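You operate a simulated robot arm through the tools that you are given. There is no shell and no other tool.

You run a simulated robot arm. Do the job below in one go: nothing can be reset, and whatever is moved stays where it is left.

Task
Vent the dome, move its cup to the black tray and put the dome back.
Fine: vent before you lift; the dome ends on the black plate with the vent shut.

The check looks at the end state, three seconds after you hand in, the way a careful person would. Anything else that was tipped, shoved, dropped, spilled or broken makes it a failure.

Robot
A 5-joint arm with a two-finger parallel gripper, fixed in place. Base frame: the origin is at the foot of the arm, x ahead of it, y to its left, z up; the work surface is at about z = 0.76. Readings come in m, rad, newtons and seconds.
It reaches about 1.134 m from its shoulder. Its first joint turns from -2.601 to 2.601 rad. Payload 1.57 kg.
Tool frame: the origin (TCP) lies between the finger pads and is the grasp point; the fingertips stand 0.03 m ahead of it; z points along the fingers, y is the line along which they close. The gripper opens to 0.11 m. The fingers are 0.024 m wide and 0.012 m thick; the gripper's body (0.048 by 0.112 m) begins 0.078 m behind the TCP.
Orientation is that of the tool frame in the base frame, as a unit quaternion [w, x, y, z]. With the fingers straight down and closing along the base's y, the tool's x points along the base's -x, its y along +y and its z along -z.

Tools
- The arm moves only by the tool drive_tool. Its argument "plan" is a list of rows, each an object (a shift or turn left out is 0, a gripper value left out holds the last) with "linear": the shift along the tool's x, y, z in m, a list of three; "rot": the turn, a rotation vector about the tool's x, y, z in rad, a list of three; "hand": the finger opening in m, from 0 to 0.11. In form: [{"linear": [tx, ty, tz], "rot": [rx, ry, rz], "hand": hand}, ...]. A call has 1 to 20 rows; each row shifts and turns the commanded pose from where the row before left it, along the tool's axes as they then stand. Rows are played at 5 a second. More than 0.05 m and 0.15 rad between two rows, or a gripper value outside its range, and nothing of the call is played. Where a pose cannot be reached the arm comes as near as it can. A force on the tool above 90 N (or 10 N above the force at the start of the call, whichever is more), or a blocked arm, ends the call early, and 0.2 s more pass. Each finger travels about 0.153 m/s and halts on what it meets, pressing with about 24 N; the grip force reading is that of the motor and also rises with nothing between the fingers. The clock runs only during rows and for 0.2 s after the last one: add rows that do not move to give the fingers time. It gives the time, the measured TCP pose, the force on the tool (base axes), the opening and the grip force at its end, in the units of the frame above (readings bear some noise), with the torque about the TCP (base axes, N m) and any sound that the robot's microphone picked up.
- Cameras (640 x 400 px; columns grow to the right, rows downward): "scene" is fixed at [0.0419, -0.5028, 1.3762]; the picture's right is [0.07, -1.00, 0.00], its down [-0.62, -0.04, -0.79] and it looks along [0.78, 0.05, -0.62] (base axes); focal length 328 px, centre (320, 200). "wrist" rides on the gripper at [0.07, 0.016, -0.141] in the tool frame; the picture's right is [-0.23, 0.97, 0.00], its down [-0.86, -0.20, -0.48] and it looks along [-0.47, -0.11, 0.88] (tool axes); focal length 222 px, centre (320, 200). There is no depth. A picture from a camera that has moved, and an enlarged one, comes with that camera's place and axes in the base frame and with its lens. The place of the scene camera against the robot may be out by one fixed shift of up to 0.025 m in any direction.
- get_image(camera): a new picture of that camera. The clock stands still meanwhile.
- move_column(by): slides the trunk up (or, below 0, down) by that many m; the arm rides with it, the base frame stays. It gives what a move gives, with no picture.
- inspect(camera, box): a new picture of the part [left, top, right, bottom] of that camera's present view, enlarged. The clock stands still meanwhile.
- hand_in(): hands the job in; it is judged then, once.

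Places have to be worked out from the pictures, the camera data and where the tool is seen. Open the gripper and draw the arm clear of the work before you hand the job in, unless the task says otherwise.

The tools are called after "Call:" as name(argument=value, ...) on one line, values as JSON. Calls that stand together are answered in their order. drive_tool: Moves the arm, as the interface text tells. Its arguments: {"type":"object","properties":{"plan":{"type":"array"}},"required":["plan"]} The other tools are called the same way: move_column (by) slides the trunk up or down; get_image (camera) takes a picture; inspect (camera, box) takes an enlarged picture of a part of a camera's view; hand_in () hands the job in.

At the start:

```text
time: 0.0
tool_pos: [0.471, -0.3543, 1.0766]
tcp_rot: [-0.001, 0.001, 1.0, 0.0]
contact_force: [-0.3, 0.1, 0.2]
ft_torque: [0.02, 0.02, 0.01]
grip_width: 0.11
finger_force: 0.1
trunk travel left (down, up): [-0.81, 0.16]
```

scene: 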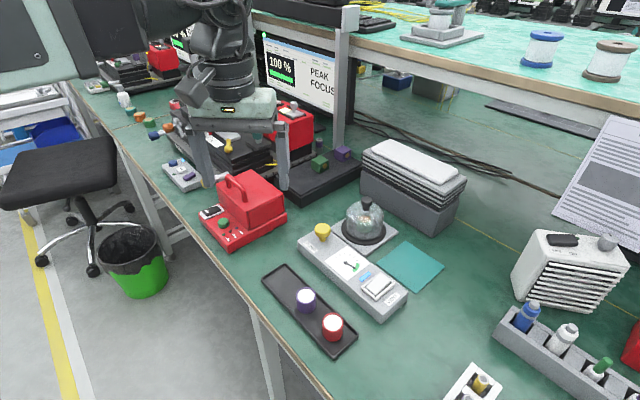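
wrist: 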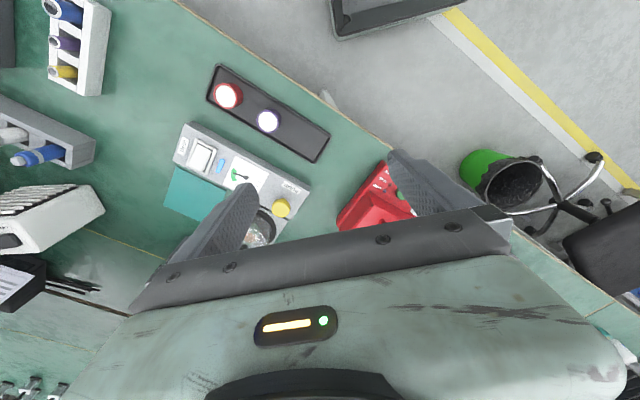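

The pictures show a glass dome on a black plate, a grey control box with a yellow knob, a green lever and a white rocker, and a black tray with two cups. I'll enlarge these before moving anything.

Call:
inspect(camera="scene", box=[280, 180, 460, 330])

Call:
inspect(camera="scene", box=[325, 185, 405, 250])

Call:
inspect(camera="wrist", box=[150, 50, 350, 250])

Call:
inspect(camera="scene", box=[290, 215, 410, 325])

```text
2.67 times, centred on (370, 255) of scene
camera zoom: at [0.0419, -0.5028, 1.3762], right [0.07, -1.0, 0.0], down [-0.62, -0.04, -0.79], along [0.78, 0.05, -0.62], focal length 873 px, centre (187, 53)
```

zoom: 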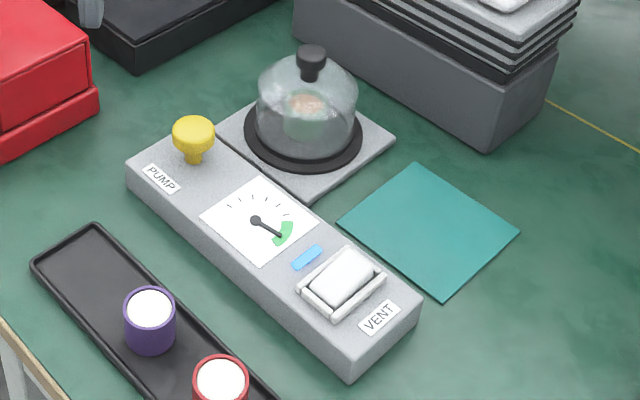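

```text
6.15 times, centred on (365, 218) of scene
camera zoom: at [0.0419, -0.5028, 1.3762], right [0.07, -1.0, 0.0], down [-0.62, -0.04, -0.79], along [0.78, 0.05, -0.62], focal length 2015 px, centre (43, 92)
```

zoom: 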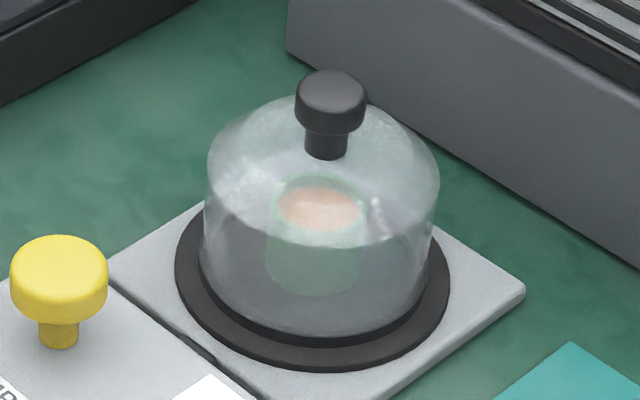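

```text
2.00 times, centred on (250, 150) of wrist
camera zoom: at [0.4019, -0.3368, 1.2183], right [0.23, 0.97, 0.0], down [0.86, -0.2, 0.48], along [0.47, -0.11, -0.88], focal length 444 px, centre (460, 300)
```

zoom: 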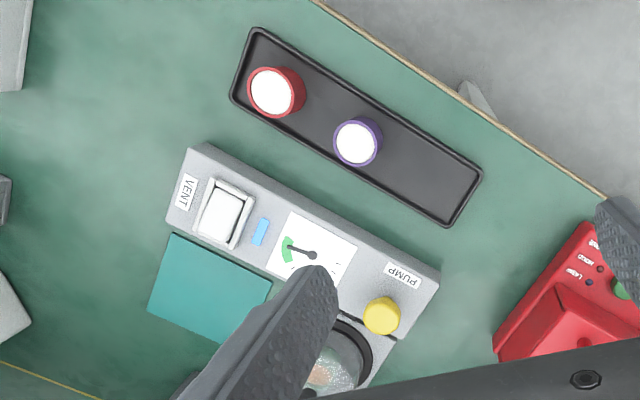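

```text
3.64 times, centred on (350, 270) of scene
camera zoom: at [0.0419, -0.5028, 1.3762], right [0.07, -1.0, 0.0], down [-0.62, -0.04, -0.79], along [0.78, 0.05, -0.62], focal length 1191 px, centre (211, -54)
```

zoom: 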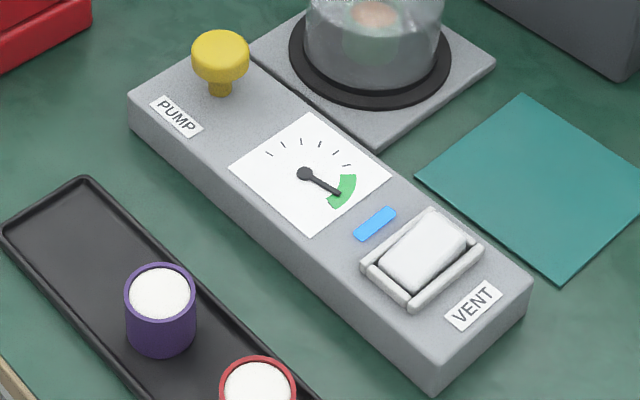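

The box runs diagonally, at about 47° in the base frame. The rocker sits near (0.477, -0.585) and the dome is beyond the pump end. I'll move the wrist camera closer to read the rocker state and get exact places.

Call:
drive_tool(plan=[{"linear": [0.008, -0.04, 0.02]}, {"linear": [0.008, -0.04, 0.02]}, {"linear": [0.008, -0.04, 0.02]}, {"linear": [0.008, -0.04, 0.02]}, {"linear": [0, -0.04, 0.017]}, {}])

Call:
get_image(camera="wrist")

Call:
get_image(camera="scene")

```text
time: 1.4
tool_pos: [0.4393, -0.555, 1.0769]
tcp_rot: [0.0, 0.0, 1.0, 0.0]
contact_force: [0.1, -0.5, -0.5]
ft_torque: [0.03, 0.01, -0.01]
grip_width: 0.11
finger_force: 0.2
out of reach, approached as far as the arm can: row 1, 2, 3, 4, 5
trunk travel left (down, up): [-0.81, 0.16]
```

```text
taken
camera wrist: at [0.371, -0.5374, 1.2182], right [0.23, 0.97, 0.0], down [0.86, -0.2, 0.48], along [0.47, -0.11, -0.88], focal length 222 px, centre (320, 200)
```

wrist: 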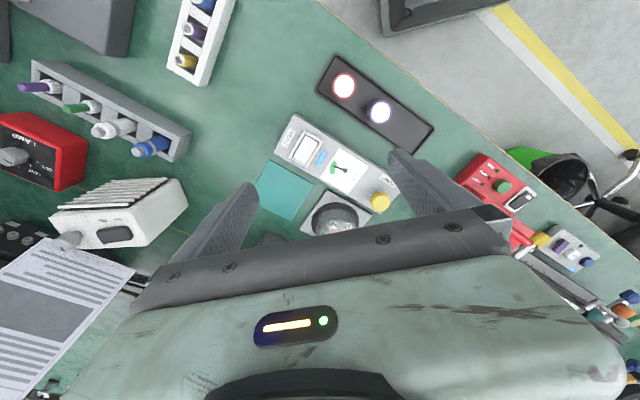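

```text
taken
```

scene: 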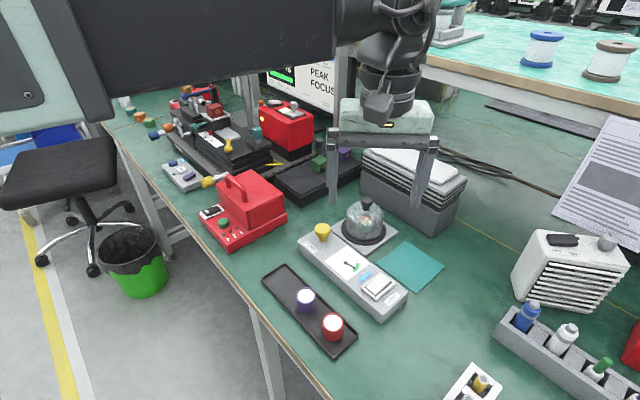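

The arm couldn't go lower with the tool upright, so I'll lower the trunk instead. The TCP is over the vent end of the box and clear of the dome, which is near (0.655, -0.57), so 0.12 m down is safe.

Call:
move_column(by=-0.12)

Call:
get_image(camera="wrist")

Call:
get_image(camera="scene")

```text
time: 2.9
tool_pos: [0.4402, -0.5541, 0.9561]
tcp_rot: [0.0, -0.001, 1.0, 0.001]
contact_force: [1.0, -0.4, 0.0]
ft_torque: [0.0, -0.01, -0.02]
grip_width: 0.1099
finger_force: 0.0
trunk travel left (down, up): [-0.69, 0.28]
```

```text
taken
camera wrist: at [0.3711, -0.5369, 1.0983], right [0.23, 0.97, 0.0], down [0.86, -0.2, 0.48], along [0.47, -0.11, -0.88], focal length 222 px, centre (320, 200)
```

wrist: 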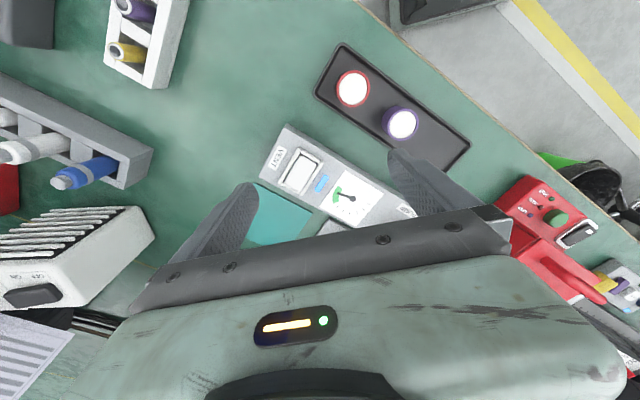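

```text
taken
```

scene: 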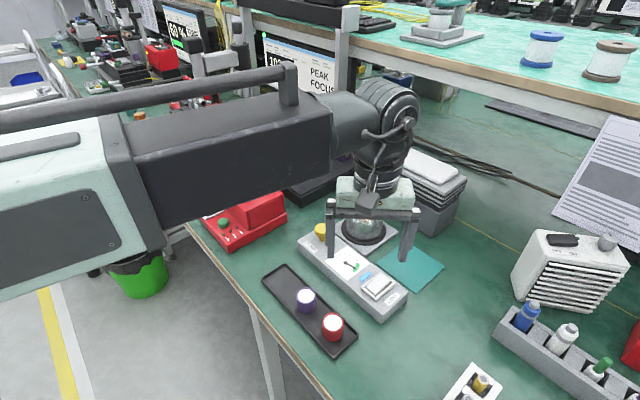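

Call:
inspect(camera="wrist", box=[240, 110, 440, 250])

Call:
inspect(camera="wrist", box=[260, 130, 340, 200])

Call:
inspect(camera="scene", box=[345, 255, 415, 320])

```text
2.86 times, centred on (340, 180) of wrist
camera zoom: at [0.3711, -0.5369, 1.0983], right [0.23, 0.97, 0.0], down [0.86, -0.2, 0.48], along [0.47, -0.11, -0.88], focal length 635 px, centre (263, 257)
```

zoom: 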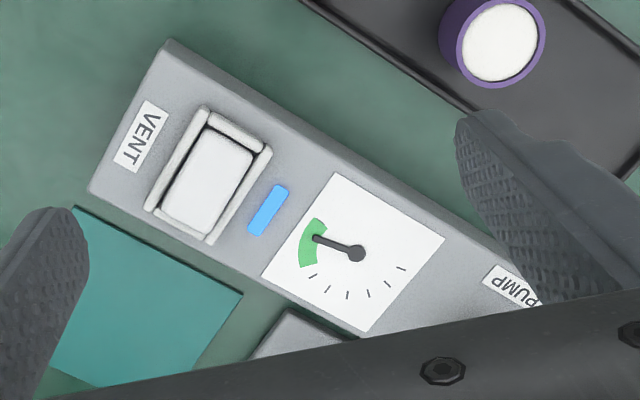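

```text
5.71 times, centred on (300, 165) of wrist
camera zoom: at [0.3711, -0.5369, 1.0983], right [0.23, 0.97, 0.0], down [0.86, -0.2, 0.48], along [0.47, -0.11, -0.88], focal length 1269 px, centre (434, 400)
```

zoom: 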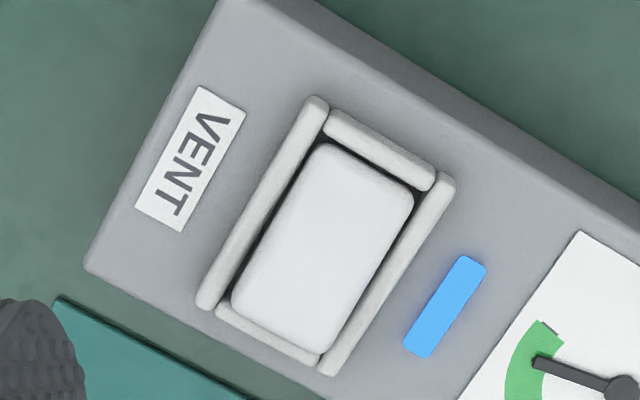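

```text
6.15 times, centred on (380, 288) of scene
camera zoom: at [0.0419, -0.5028, 1.3762], right [0.07, -1.0, 0.0], down [-0.62, -0.04, -0.79], along [0.78, 0.05, -0.62], focal length 2015 px, centre (-49, -338)
```

zoom: 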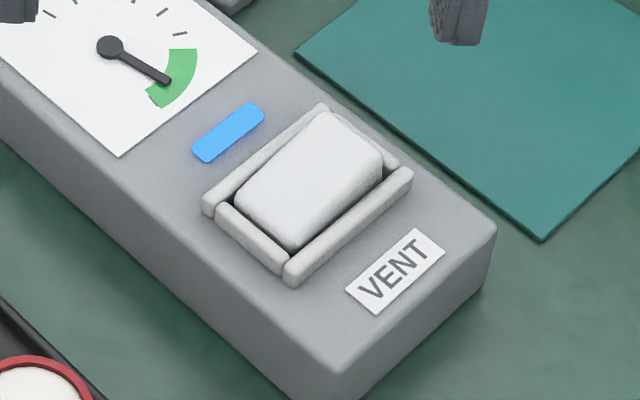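

The frame axes come out at 45° and the rocker centre at about (0.480, -0.5915, 0.80). The teal-side end of the rocker looks raised, so that's the end I'll press. First I'll turn the gripper 45° to line it up, close it, and test the vertical reach.

Call:
drive_tool(plan=[{"linear": [0, 0, -0.04]}, {"rot": [0, 0, 0.15], "hand": 0.0}, {"rot": [0, 0, 0.15]}, {"rot": [0, 0, 0.15]}, {"rot": [0, 0, 0.15]}, {"rot": [0, 0, 0.15]}, {"rot": [0, 0, 0.0354]}, {}])

Call:
get_image(camera="wrist")

Call:
get_image(camera="scene")

```text
time: 4.7
tool_pos: [0.4427, -0.556, 0.9571]
tcp_rot: [0.0, 0.383, 0.924, 0.0]
contact_force: [0.8, -0.5, 0.4]
ft_torque: [-0.01, 0.0, 0.01]
grip_width: 0.0001
finger_force: 21.3
out of reach, approached as far as the arm can: row 1
trunk travel left (down, up): [-0.69, 0.28]
```

```text
taken
camera wrist: at [0.4047, -0.4931, 1.0983], right [0.85, 0.53, 0.0], down [0.46, -0.75, 0.48], along [0.25, -0.41, -0.88], focal length 222 px, centre (320, 200)
```

wrist: 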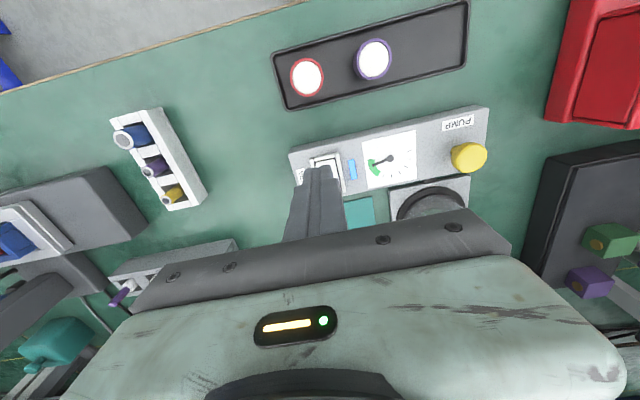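

```text
taken
```

scene: 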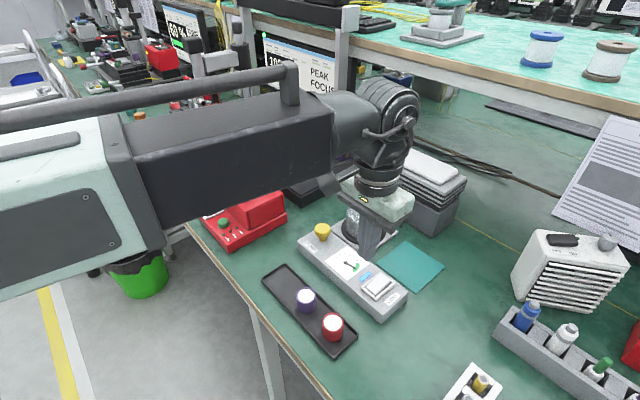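

The arm only moves in a horizontal plane: z never changed, up or down. So the trunk does all the vertical work. I'll shift over the raised teal-side end of the rocker, then lower the trunk part way and check.

Call:
drive_tool(plan=[{"linear": [-0.032, 0.0005, 0]}, {"linear": [-0.0305, 0.0005, 0]}, {}, {}])

Call:
move_column(by=-0.08)

Call:
inspect(camera="wrist", box=[220, 80, 480, 240])

Call:
inspect(camera="scene", box=[290, 180, 450, 330])

```text
time: 5.7
tool_pos: [0.4873, -0.5991, 0.9564]
tcp_rot: [0.0, 0.383, 0.924, 0.0]
contact_force: [0.2, 0.2, -0.6]
ft_torque: [0.02, 0.01, -0.04]
grip_width: 0.0
finger_force: 21.1
trunk travel left (down, up): [-0.69, 0.28]
```

```text
time: 6.9
tool_pos: [0.4891, -0.5977, 0.8767]
tcp_rot: [0.0, 0.382, 0.924, 0.0]
contact_force: [-0.8, 0.0, -0.8]
ft_torque: [-0.03, 0.0, -0.02]
grip_width: 0.0
finger_force: 21.2
trunk travel left (down, up): [-0.61, 0.36]
```

```text
2.46 times, centred on (350, 160) of wrist
camera zoom: at [0.4505, -0.536, 1.0183], right [0.85, 0.53, 0.0], down [0.46, -0.75, 0.48], along [0.25, -0.41, -0.88], focal length 547 px, centre (246, 298)
```

zoom: 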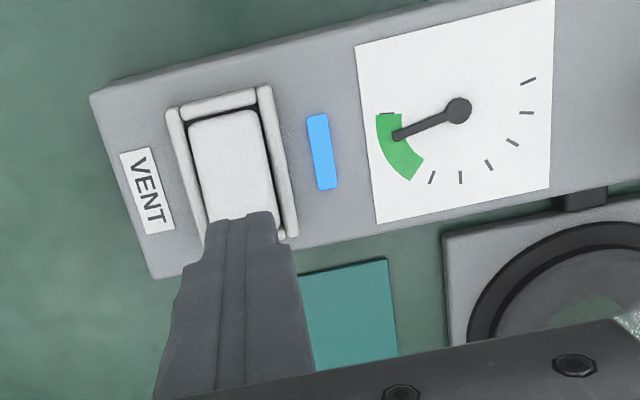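

```text
2.67 times, centred on (370, 255) of scene
camera zoom: at [0.0419, -0.5028, 1.3762], right [0.07, -1.0, 0.0], down [-0.62, -0.04, -0.79], along [0.78, 0.05, -0.62], focal length 873 px, centre (187, 53)
```

zoom: 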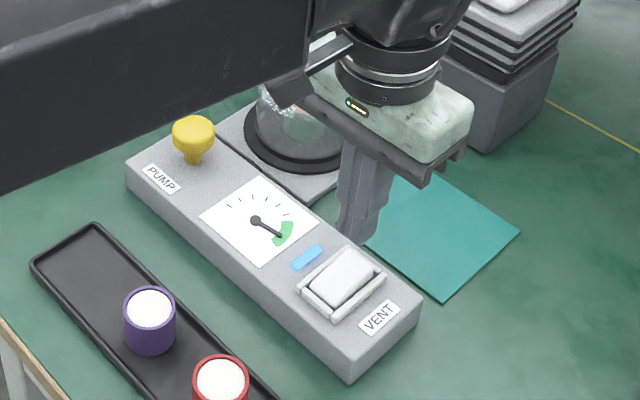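

The fingertips are over the far half of the rocker and about 4 cm above it. I'll lower in smaller steps and watch the force.

Call:
move_column(by=-0.03)

Call:
inspect(camera="wrist", box=[220, 80, 480, 240])

Call:
inspect(camera="scene", box=[330, 230, 430, 310])

```text
time: 7.6
tool_pos: [0.4883, -0.5975, 0.8467]
tcp_rot: [0.001, 0.383, 0.924, 0.0]
contact_force: [-0.3, -0.5, 0.9]
ft_torque: [-0.01, -0.02, 0.01]
grip_width: 0.0
finger_force: 21.6
trunk travel left (down, up): [-0.58, 0.39]
```

```text
2.46 times, centred on (350, 160) of wrist
camera zoom: at [0.4505, -0.536, 0.9882], right [0.85, 0.53, 0.0], down [0.46, -0.75, 0.48], along [0.25, -0.41, -0.88], focal length 547 px, centre (246, 298)
```

zoom: 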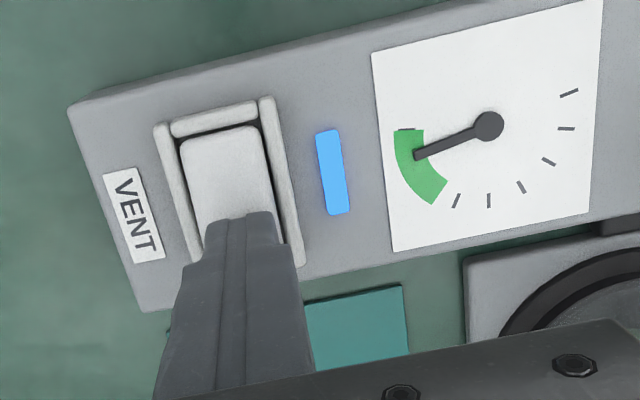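

```text
5.00 times, centred on (380, 270) of scene
camera zoom: at [0.0419, -0.5028, 1.3762], right [0.07, -1.0, 0.0], down [-0.62, -0.04, -0.79], along [0.78, 0.05, -0.62], focal length 1637 px, centre (20, -150)
```

zoom: 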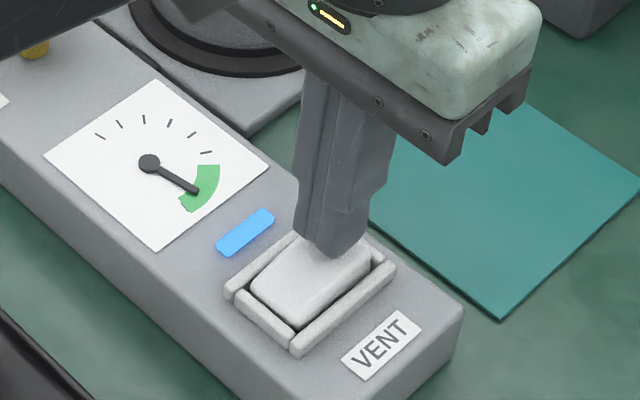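

The tip is centred on the far half of the rocker and just above it. I'll keep stepping down.

Call:
move_column(by=-0.01)

Call:
move_column(by=-0.004)

Call:
inspect(camera="wrist", box=[220, 80, 480, 240])

```text
time: 8.2
tool_pos: [0.4878, -0.5982, 0.8401]
tcp_rot: [0.004, 0.383, 0.924, -0.002]
contact_force: [16.6, -19.4, 63.6]
ft_torque: [-0.27, -0.19, -0.03]
grip_width: 0.0
finger_force: 21.2
trunk travel left (down, up): [-0.57, 0.4]
```

```text
time: 8.5
tool_pos: [0.4876, -0.5977, 0.8392]
tcp_rot: [0.004, 0.383, 0.924, -0.003]
contact_force: [-0.6, 0.0, 54.7]
ft_torque: [0.4, 0.33, 0.11]
grip_width: 0.0002
finger_force: 21.5
trunk travel left (down, up): [-0.57, 0.4]
stopped: the force on the tool passed its limit at 102 N (the readings are from after the stop); the commanded pose is now the measured one
```

```text
2.46 times, centred on (350, 160) of wrist
camera zoom: at [0.4494, -0.5345, 0.9809], right [0.85, 0.53, 0.0], down [0.46, -0.74, 0.49], along [0.26, -0.41, -0.87], focal length 547 px, centre (246, 298)
```

zoom: 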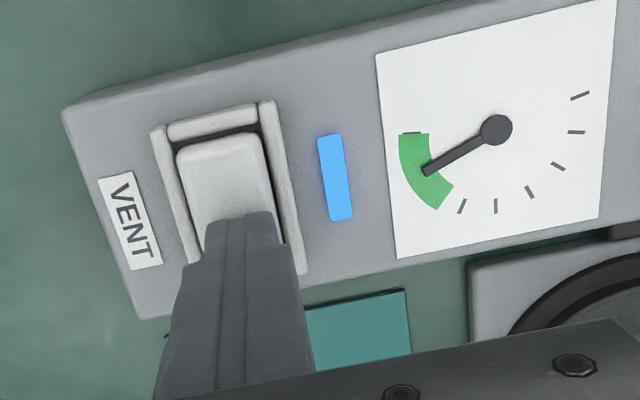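

The needle has begun to move and the tray end of the rocker has come up, so the vent seems to be open. I'll lift off and let some time pass to watch the gauge.

Call:
move_column(by=0.04)

Call:
inspect(camera="wrist", box=[220, 80, 480, 240])

Call:
inspect(camera="scene", box=[330, 230, 430, 310])

```text
time: 9.4
tool_pos: [0.4886, -0.6006, 0.8771]
tcp_rot: [0.003, 0.382, 0.924, -0.002]
contact_force: [0.2, -0.4, -0.7]
ft_torque: [0.02, -0.03, -0.01]
grip_width: 0.0
finger_force: 21.7
trunk travel left (down, up): [-0.61, 0.36]
```

```text
2.46 times, centred on (350, 160) of wrist
camera zoom: at [0.4517, -0.5373, 1.0177], right [0.85, 0.53, 0.0], down [0.46, -0.74, 0.49], along [0.26, -0.41, -0.87], focal length 547 px, centre (246, 298)
```

zoom: 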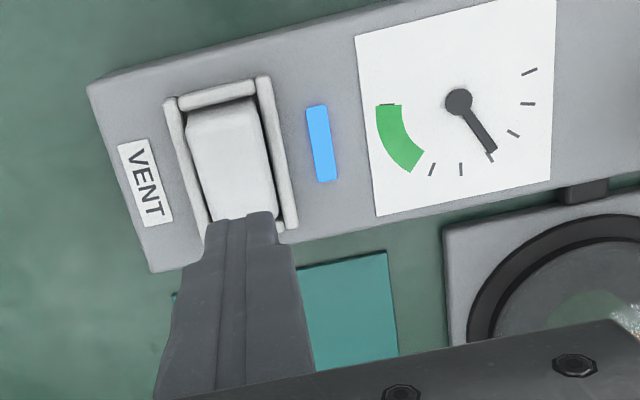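

```text
5.00 times, centred on (380, 270) of scene
camera zoom: at [0.0419, -0.5028, 1.3762], right [0.07, -1.0, 0.0], down [-0.62, -0.04, -0.79], along [0.78, 0.05, -0.62], focal length 1637 px, centre (20, -150)
```

zoom: 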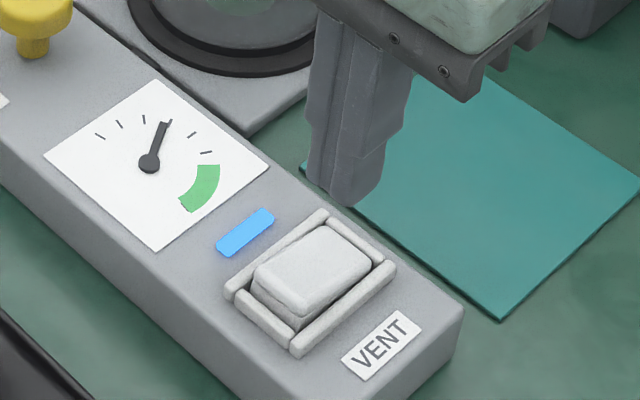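

The rocker has latched over and the needle is falling. I'll raise the trunk to clear everything, open the gripper, and measure the dome while the pressure drops.

Call:
move_column(by=0.2)

Call:
drive_tool(plan=[{"hand": 0.11}, {"linear": [0.035, 0.035, 0]}, {"linear": [0.035, 0.035, 0]}, {"linear": [0.035, 0.035, 0]}, {"linear": [0.035, 0, 0]}, {}, {}])

Call:
get_image(camera="wrist")

Call:
get_image(camera="scene")

```text
time: 11.5
tool_pos: [0.4904, -0.5999, 1.0772]
tcp_rot: [0.002, 0.383, 0.924, -0.002]
contact_force: [1.0, 0.4, 0.0]
ft_torque: [-0.01, -0.02, 0.0]
grip_width: 0.0
finger_force: 20.9
trunk travel left (down, up): [-0.81, 0.16]
```

```text
time: 13.1
tool_pos: [0.4674, -0.4235, 1.0758]
tcp_rot: [0.003, 0.383, 0.924, -0.002]
contact_force: [0.6, 0.3, -0.3]
ft_torque: [-0.03, -0.03, -0.01]
grip_width: 0.11
finger_force: 0.0
trunk travel left (down, up): [-0.81, 0.16]
```

```text
taken
camera wrist: at [0.4284, -0.3608, 1.2178], right [0.85, 0.53, 0.0], down [0.46, -0.74, 0.49], along [0.26, -0.41, -0.87], focal length 222 px, centre (320, 200)
```

wrist: 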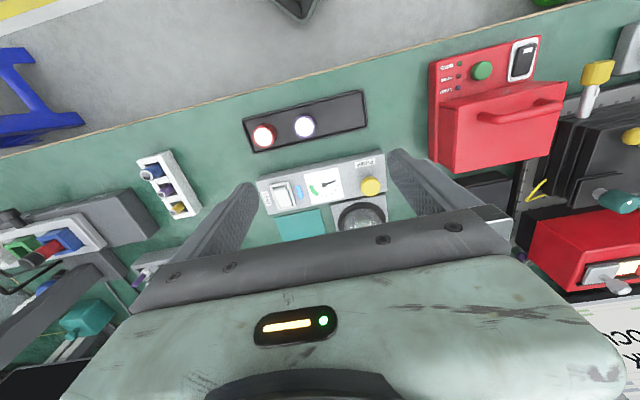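

```text
taken
```

scene: 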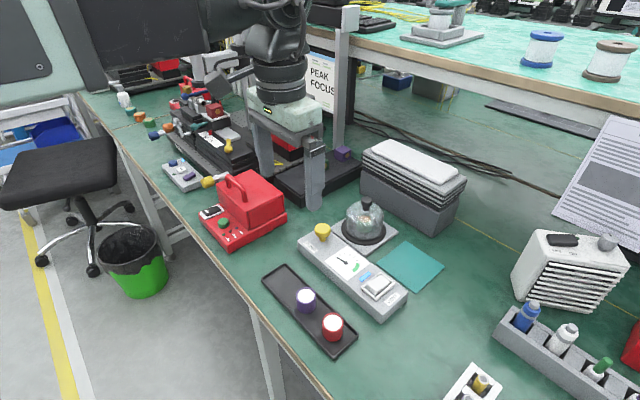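

The pressure is falling. To see the dome without the gripper in the way, I'll shift about 0.15 m toward the bench back so that it sits in the upper half of the wrist view, between the fingers.

Call:
drive_tool(plan=[{"linear": [-0.0375, 0, 0]}, {"linear": [-0.0375, 0, 0]}, {"linear": [-0.0375, 0, 0]}, {"linear": [-0.0375, 0, 0]}, {}, {}])

Call:
get_image(camera="wrist")

Call:
inspect(camera="wrist", box=[240, 60, 440, 200])

Call:
get_image(camera="scene")

```text
time: 14.5
tool_pos: [0.5715, -0.5328, 1.0776]
tcp_rot: [0.003, 0.383, 0.924, -0.002]
contact_force: [-0.1, 0.3, -0.6]
ft_torque: [0.0, -0.02, 0.02]
grip_width: 0.1099
finger_force: 0.0
trunk travel left (down, up): [-0.81, 0.16]
```

```text
taken
camera wrist: at [0.5336, -0.4693, 1.2179], right [0.85, 0.53, 0.0], down [0.46, -0.74, 0.49], along [0.26, -0.41, -0.87], focal length 222 px, centre (320, 200)
```

wrist: 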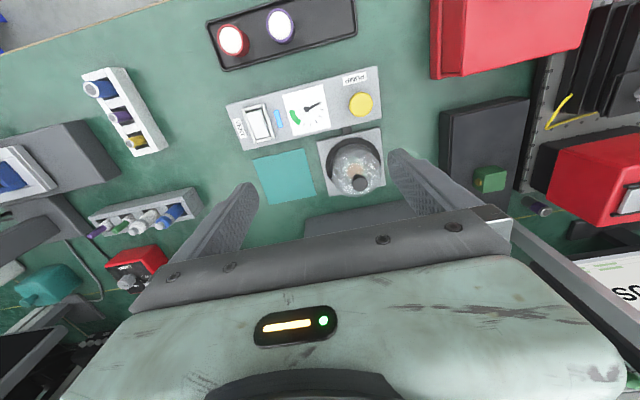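

```text
2.86 times, centred on (340, 130) of wrist
camera zoom: at [0.5336, -0.4693, 1.2179], right [0.85, 0.53, 0.0], down [0.46, -0.74, 0.49], along [0.26, -0.41, -0.87], focal length 635 px, centre (263, 400)
```

zoom: 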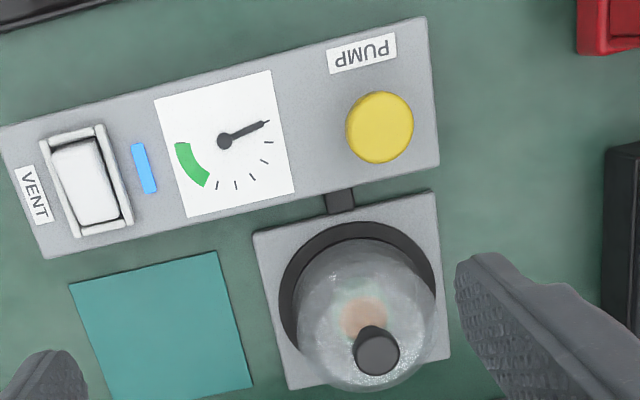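

```text
taken
```

scene: 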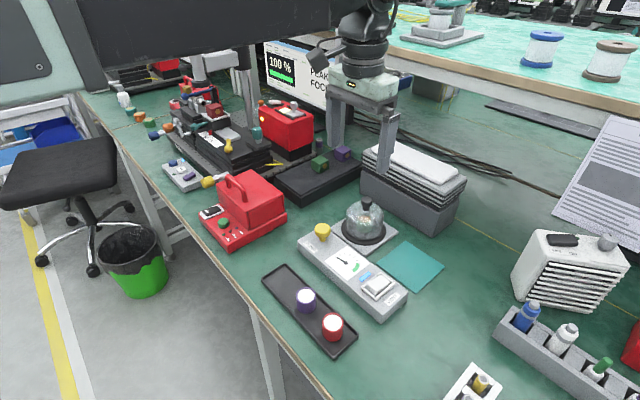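

The gauge has fallen to its far end, so the dome is vented. The views agree on the dome axis near (0.678, -0.570), knob top at z of about 0.87, and the teal mat centre near (0.573, -0.675). I'll move over the knob, level the tool, and come down to about 3 cm above it.

Call:
drive_tool(plan=[{"linear": [-0.0341, 0.016, 0], "rot": [-0.0014, 0.0071, 0]}, {"linear": [-0.0341, 0.016, 0]}, {"linear": [-0.0341, 0.016, 0]}, {}, {}])

Call:
move_column(by=-0.15)

Call:
get_image(camera="wrist")

Call:
inspect(camera="scene", box=[310, 140, 430, 260])

```text
time: 15.7
tool_pos: [0.6769, -0.5714, 1.0761]
tcp_rot: [0.0, 0.382, 0.924, 0.0]
contact_force: [-1.0, 0.3, -0.5]
ft_torque: [0.04, 0.0, -0.01]
grip_width: 0.1099
finger_force: 0.1
trunk travel left (down, up): [-0.81, 0.16]
```

```text
time: 17.5
tool_pos: [0.6772, -0.5697, 0.926]
tcp_rot: [0.0, 0.383, 0.924, 0.0]
contact_force: [-1.1, 0.5, -1.2]
ft_torque: [0.01, -0.01, -0.03]
grip_width: 0.1101
finger_force: 0.1
trunk travel left (down, up): [-0.66, 0.31]
```

```text
taken
camera wrist: at [0.639, -0.5079, 1.0684], right [0.85, 0.53, 0.0], down [0.46, -0.75, 0.48], along [0.25, -0.41, -0.88], focal length 222 px, centre (320, 200)
```

wrist: 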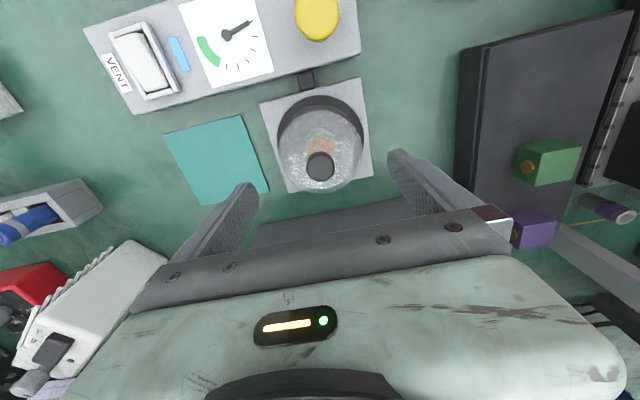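

```text
3.33 times, centred on (370, 200) of scene
camera zoom: at [0.0419, -0.5028, 1.3762], right [0.07, -1.0, 0.0], down [-0.62, -0.04, -0.79], along [0.78, 0.05, -0.62], focal length 1092 px, centre (153, 200)
```

zoom: 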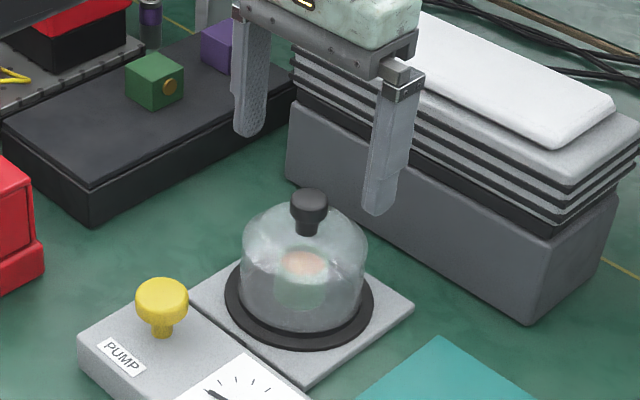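

Call:
inspect(camera="wrist", box=[260, 90, 380, 200])

```text
3.64 times, centred on (320, 145) of wrist
camera zoom: at [0.639, -0.5079, 1.0684], right [0.85, 0.53, 0.0], down [0.46, -0.75, 0.48], along [0.25, -0.41, -0.88], focal length 808 px, centre (320, 400)
```

zoom: 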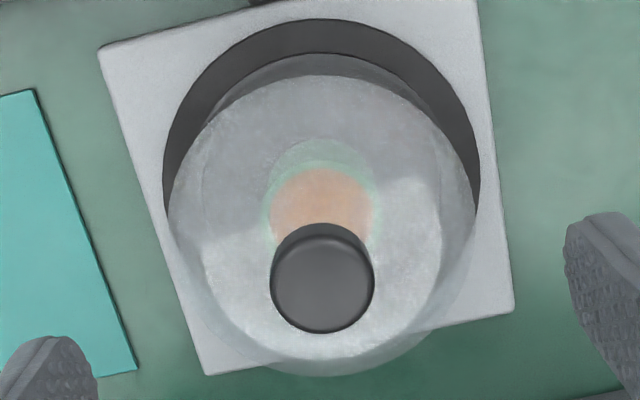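

The knob is on the tool axis within about a millimetre, with its top at about 0.873. I'll lower so the fingertips straddle the knob head but stay above the glass.

Call:
move_column(by=-0.042)

Call:
inspect(camera="scene", box=[330, 170, 410, 250])

Call:
inspect(camera="wrist", box=[220, 90, 440, 220])

```text
time: 18.3
tool_pos: [0.6759, -0.5707, 0.8853]
tcp_rot: [0.001, 0.382, 0.924, -0.001]
contact_force: [-0.4, 0.0, 0.0]
ft_torque: [0.01, -0.01, -0.04]
grip_width: 0.1098
finger_force: 0.1
trunk travel left (down, up): [-0.618, 0.352]
```

```text
5.00 times, centred on (370, 210) of scene
camera zoom: at [0.0419, -0.5028, 1.3762], right [0.07, -1.0, 0.0], down [-0.62, -0.04, -0.79], along [0.78, 0.05, -0.62], focal length 1637 px, centre (70, 150)
```

zoom: 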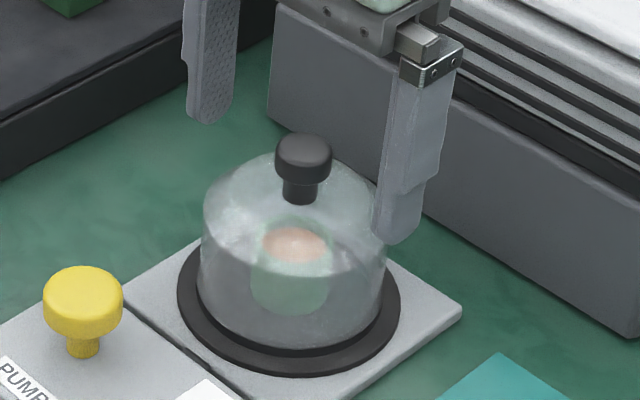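

```text
2.91 times, centred on (330, 155) of wrist
camera zoom: at [0.639, -0.5079, 1.0263], right [0.85, 0.53, 0.0], down [0.46, -0.75, 0.48], along [0.25, -0.41, -0.88], focal length 646 px, centre (291, 331)
```

zoom: 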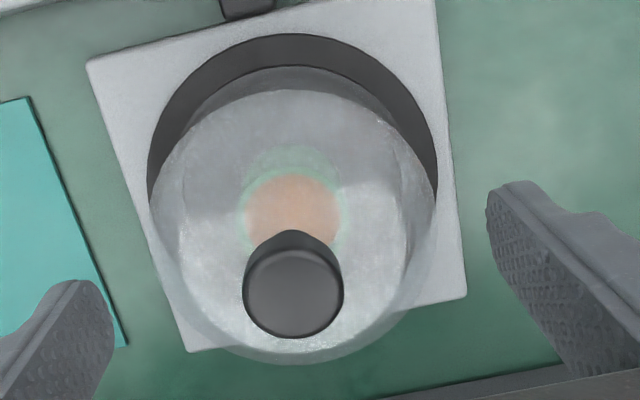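

The knob head spans roughly z 0.860–0.873 and the tips are at 0.8545. I'll go 4 mm lower, close most of the way, and check the centring before gripping.

Call:
move_column(by=-0.004)

Call:
drive_tool(plan=[{"hand": 0.08}, {"hand": 0.05}, {"hand": 0.042}, {}])

Call:
inspect(camera="wrist", box=[260, 120, 380, 220])

Call:
inspect(camera="scene", box=[340, 180, 400, 230])

```text
time: 18.9
tool_pos: [0.6763, -0.5696, 0.88]
tcp_rot: [0.0, 0.382, 0.924, 0.0]
contact_force: [0.8, 0.2, 0.0]
ft_torque: [0.04, -0.06, 0.04]
grip_width: 0.1099
finger_force: 0.0
trunk travel left (down, up): [-0.614, 0.356]
```

```text
time: 19.9
tool_pos: [0.6767, -0.57, 0.8818]
tcp_rot: [0.0, 0.382, 0.924, 0.0]
contact_force: [0.8, -0.5, -0.2]
ft_torque: [-0.02, 0.0, 0.0]
grip_width: 0.0421
finger_force: 0.2
trunk travel left (down, up): [-0.614, 0.356]
```

```text
4.00 times, centred on (320, 170) of wrist
camera zoom: at [0.639, -0.5079, 1.0223], right [0.85, 0.53, 0.0], down [0.46, -0.75, 0.48], along [0.25, -0.41, -0.88], focal length 888 px, centre (320, 320)
```

zoom: 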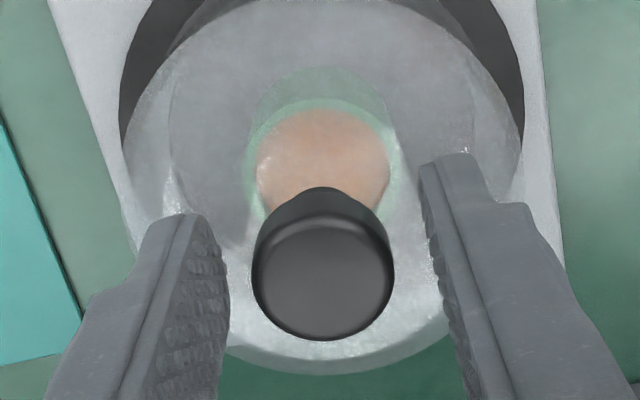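

```text
8.00 times, centred on (370, 205) of scene
camera zoom: at [0.0419, -0.5028, 1.3762], right [0.07, -1.0, 0.0], down [-0.62, -0.04, -0.79], along [0.78, 0.05, -0.62], focal length 2620 px, centre (-80, 160)
```

zoom: 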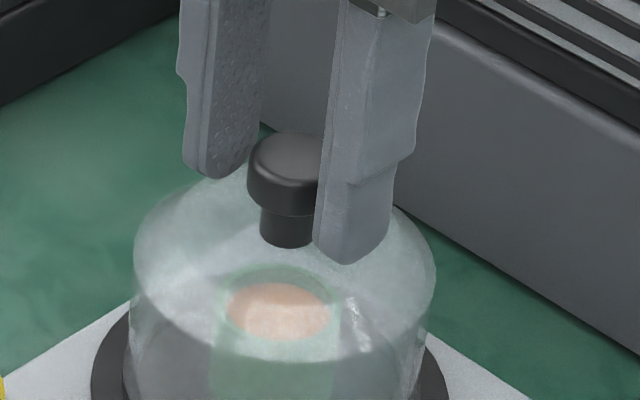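

Both fingers are clear and the knob sits between them. I'll check the gauge once more, then close.

Call:
inspect(camera="scene", box=[290, 215, 410, 325])

Call:
drive_tool(plan=[{"hand": 0.03}, {"hand": 0.02}, {"hand": 0.01}, {}, {}])

Call:
inspect(camera="wrist", box=[260, 120, 380, 220])

```text
3.64 times, centred on (350, 270) of scene
camera zoom: at [0.0419, -0.5028, 1.3762], right [0.07, -1.0, 0.0], down [-0.62, -0.04, -0.79], along [0.78, 0.05, -0.62], focal length 1191 px, centre (211, -54)
```

zoom: 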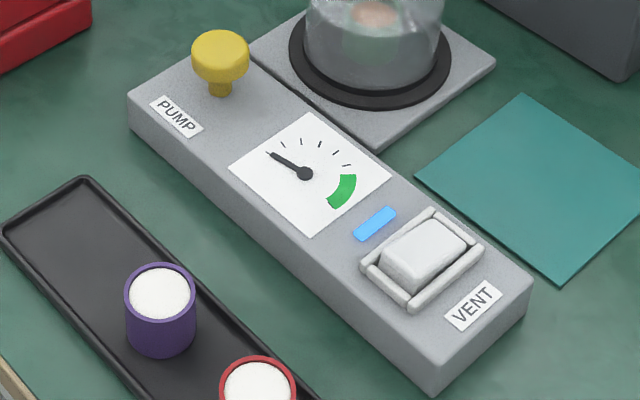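

```text
time: 21.1
tool_pos: [0.6757, -0.5696, 0.8807]
tcp_rot: [0.0, 0.383, 0.924, 0.0]
contact_force: [0.0, -0.4, 0.6]
ft_torque: [-0.04, -0.03, -0.01]
grip_width: 0.027
finger_force: 23.9
trunk travel left (down, up): [-0.614, 0.356]
```

```text
4.00 times, centred on (320, 170) of wrist
camera zoom: at [0.639, -0.5079, 1.0223], right [0.85, 0.53, 0.0], down [0.46, -0.75, 0.48], along [0.25, -0.41, -0.88], focal length 888 px, centre (320, 320)
```

zoom: 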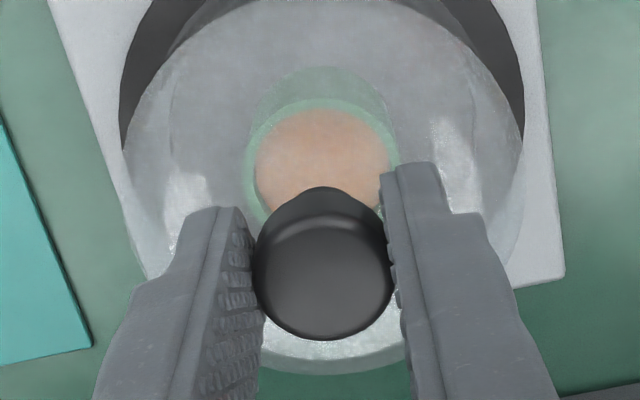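

The gauge is at its first tick, so the vacuum is gone, and the knob is held at 0.027 m. I'll lift 1 cm first to check the force.

Call:
move_column(by=0.01)

Call:
inspect(camera="scene", box=[330, 170, 410, 250])

```text
time: 21.6
tool_pos: [0.6766, -0.5702, 0.8902]
tcp_rot: [0.0, 0.383, 0.924, 0.001]
contact_force: [0.5, 0.4, -1.0]
ft_torque: [0.0, -0.03, -0.01]
grip_width: 0.0271
finger_force: 24.0
trunk travel left (down, up): [-0.624, 0.346]
```

```text
5.00 times, centred on (370, 210) of scene
camera zoom: at [0.0419, -0.5028, 1.3762], right [0.07, -1.0, 0.0], down [-0.62, -0.04, -0.79], along [0.78, 0.05, -0.62], focal length 1637 px, centre (70, 150)
```

zoom: 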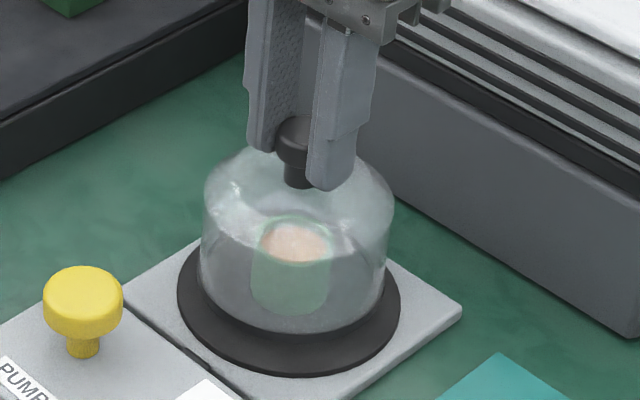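

The dome came free cleanly. I'll lift it well above the cup and look.

Call:
move_column(by=0.12)

Call:
get_image(camera="scene")

Call:
inspect(camera="scene", box=[310, 130, 430, 260])

Call:
get_image(camera="wrist")

```text
time: 23.1
tool_pos: [0.6758, -0.571, 1.0098]
tcp_rot: [-0.001, 0.382, 0.924, 0.0]
contact_force: [-0.1, -0.1, -1.7]
ft_torque: [0.02, 0.01, 0.04]
grip_width: 0.027
finger_force: 24.2
trunk travel left (down, up): [-0.744, 0.226]
```

```text
taken
```

scene: 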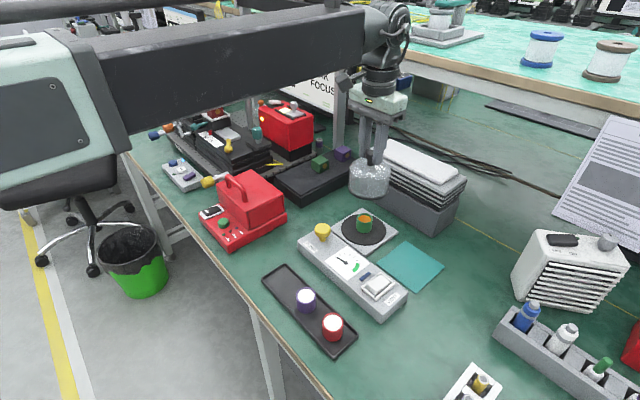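

```text
3.08 times, centred on (370, 195) of scene
camera zoom: at [0.0419, -0.5028, 1.3762], right [0.07, -1.0, 0.0], down [-0.62, -0.04, -0.79], along [0.78, 0.05, -0.62], focal length 1008 px, centre (166, 215)
```

zoom: 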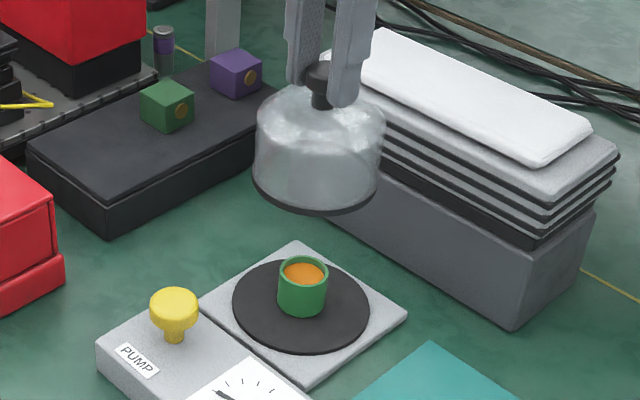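

```text
taken
camera wrist: at [0.6392, -0.508, 1.1522], right [0.85, 0.53, 0.0], down [0.46, -0.75, 0.48], along [0.25, -0.41, -0.88], focal length 222 px, centre (320, 200)
```

wrist: 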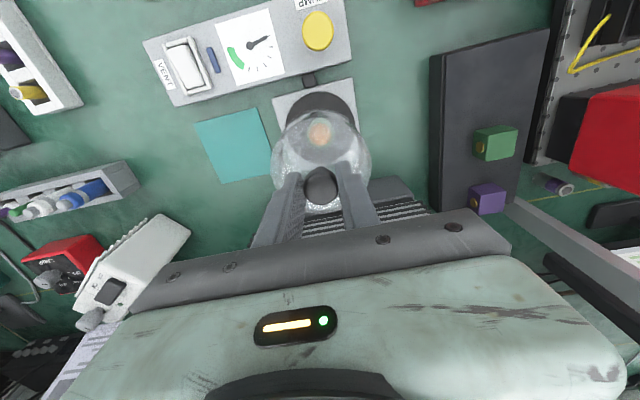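

The dome is well clear, the green cup with orange content stands on the black disc, and the blue lamp went off when the dome came away. I'll carry the dome slowly to the teal mat, centred near (0.571, -0.675).

Call:
drive_tool(plan=[{"linear": [0, -0.01, 0]}, {"linear": [0, -0.02, 0]}, {"linear": [0, -0.022, 0]}, {"linear": [0, -0.022, 0]}, {"linear": [0, -0.022, 0]}, {"linear": [0, -0.022, 0]}, {"linear": [0, -0.02, 0]}, {"linear": [0, -0.01, 0]}, {}, {}])

Call:
move_column(by=-0.12)

Call:
inspect(camera="scene", box=[340, 190, 460, 300])

Call:
get_image(camera="wrist")

```text
time: 25.3
tool_pos: [0.5735, -0.6736, 1.0108]
tcp_rot: [0.0, 0.382, 0.924, 0.0]
contact_force: [0.6, -0.3, -0.9]
ft_torque: [0.01, 0.01, 0.0]
grip_width: 0.0272
finger_force: 24.1
trunk travel left (down, up): [-0.744, 0.226]
```

```text
time: 26.8
tool_pos: [0.5733, -0.6751, 0.8915]
tcp_rot: [0.0, 0.382, 0.924, 0.0]
contact_force: [0.0, 0.1, -1.4]
ft_torque: [-0.02, -0.02, -0.01]
grip_width: 0.0271
finger_force: 24.1
trunk travel left (down, up): [-0.624, 0.346]
```

```text
3.64 times, centred on (400, 245) of scene
camera zoom: at [0.0419, -0.5028, 1.3762], right [0.07, -1.0, 0.0], down [-0.62, -0.04, -0.79], along [0.78, 0.05, -0.62], focal length 1191 px, centre (29, 36)
```

zoom: 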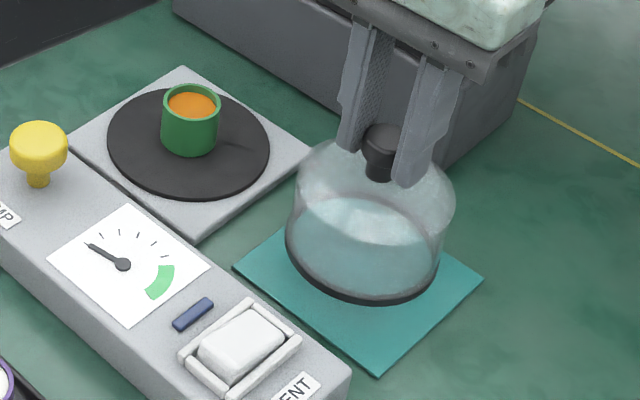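

```text
taken
camera wrist: at [0.5352, -0.6126, 1.0323], right [0.85, 0.53, 0.0], down [0.46, -0.75, 0.48], along [0.25, -0.41, -0.88], focal length 222 px, centre (320, 200)
```

wrist: 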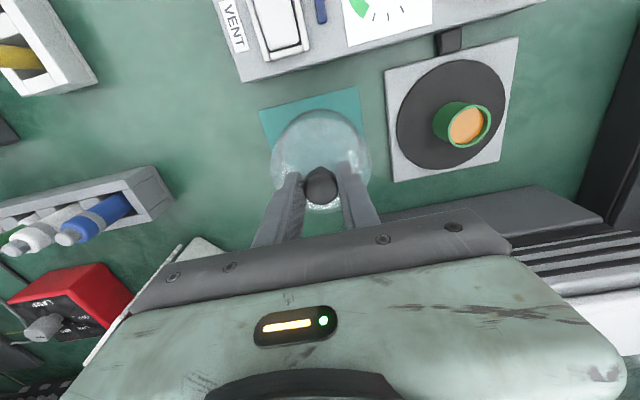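

The dome is over the mat and hovering. I'll lower in decreasing steps until contact shows.

Call:
move_column(by=-0.018)

Call:
move_column(by=-0.003)

Call:
move_column(by=-0.003)

Call:
inspect(camera="scene", box=[340, 190, 460, 300])

```text
time: 27.5
tool_pos: [0.5724, -0.6744, 0.8731]
tcp_rot: [-0.001, 0.383, 0.924, 0.0]
contact_force: [0.1, -1.7, -0.6]
ft_torque: [0.01, -0.01, 0.0]
grip_width: 0.0273
finger_force: 23.8
trunk travel left (down, up): [-0.606, 0.364]
```

```text
time: 28.0
tool_pos: [0.5727, -0.6741, 0.8707]
tcp_rot: [0.0, 0.383, 0.924, 0.0]
contact_force: [-0.2, 0.6, -0.4]
ft_torque: [0.02, -0.03, 0.0]
grip_width: 0.027
finger_force: 23.8
trunk travel left (down, up): [-0.603, 0.367]
```

```text
time: 28.5
tool_pos: [0.5717, -0.6761, 0.8688]
tcp_rot: [0.002, 0.383, 0.924, -0.001]
contact_force: [4.3, -3.5, 19.6]
ft_torque: [-0.19, -0.18, -0.02]
grip_width: 0.0272
finger_force: 24.4
trunk travel left (down, up): [-0.6, 0.37]
```

```text
3.64 times, centred on (400, 245) of scene
camera zoom: at [0.0419, -0.5028, 1.3762], right [0.07, -1.0, 0.0], down [-0.62, -0.04, -0.79], along [0.78, 0.05, -0.62], focal length 1191 px, centre (29, 36)
```

zoom: 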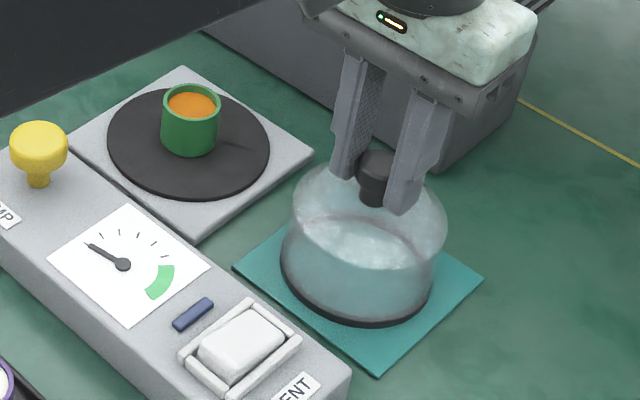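

Contact at 19.6 N with the rim on the mat. I'll relieve it by 1.5 mm, open, and rise.

Call:
move_column(by=0.0015)

Call:
drive_tool(plan=[{"hand": 0.035}, {"hand": 0.05}, {"hand": 0.07}, {}])

Call:
move_column(by=0.13)

Call:
get_image(camera="scene")

Call:
get_image(camera="wrist")

```text
time: 29.0
tool_pos: [0.5726, -0.6754, 0.8679]
tcp_rot: [0.0, 0.384, 0.923, 0.0]
contact_force: [-0.5, 0.3, 1.5]
ft_torque: [-0.06, -0.05, 0.02]
grip_width: 0.027
finger_force: 23.7
trunk travel left (down, up): [-0.601, 0.369]
```

```text
time: 30.0
tool_pos: [0.5734, -0.675, 0.8688]
tcp_rot: [0.0, 0.383, 0.924, 0.0]
contact_force: [0.3, -0.3, -0.9]
ft_torque: [0.02, 0.02, 0.0]
grip_width: 0.0702
finger_force: 0.1
trunk travel left (down, up): [-0.601, 0.369]
```

```text
time: 31.6
tool_pos: [0.5721, -0.674, 0.9983]
tcp_rot: [-0.001, 0.382, 0.924, 0.0]
contact_force: [-0.3, -0.3, -0.6]
ft_torque: [0.02, -0.02, 0.0]
grip_width: 0.0698
finger_force: 0.1
trunk travel left (down, up): [-0.731, 0.239]
```

```text
taken
```

scene: 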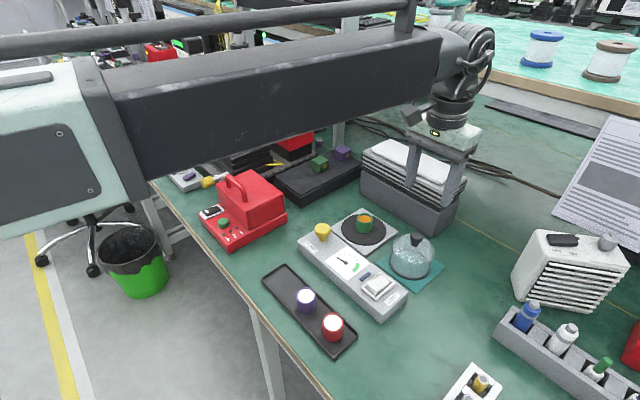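

```text
taken
camera wrist: at [0.5352, -0.6126, 1.1398], right [0.85, 0.53, 0.0], down [0.46, -0.75, 0.48], along [0.25, -0.41, -0.88], focal length 222 px, centre (320, 200)
```

wrist: 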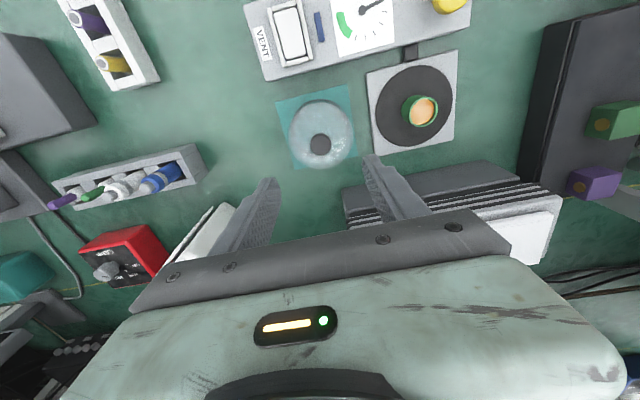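

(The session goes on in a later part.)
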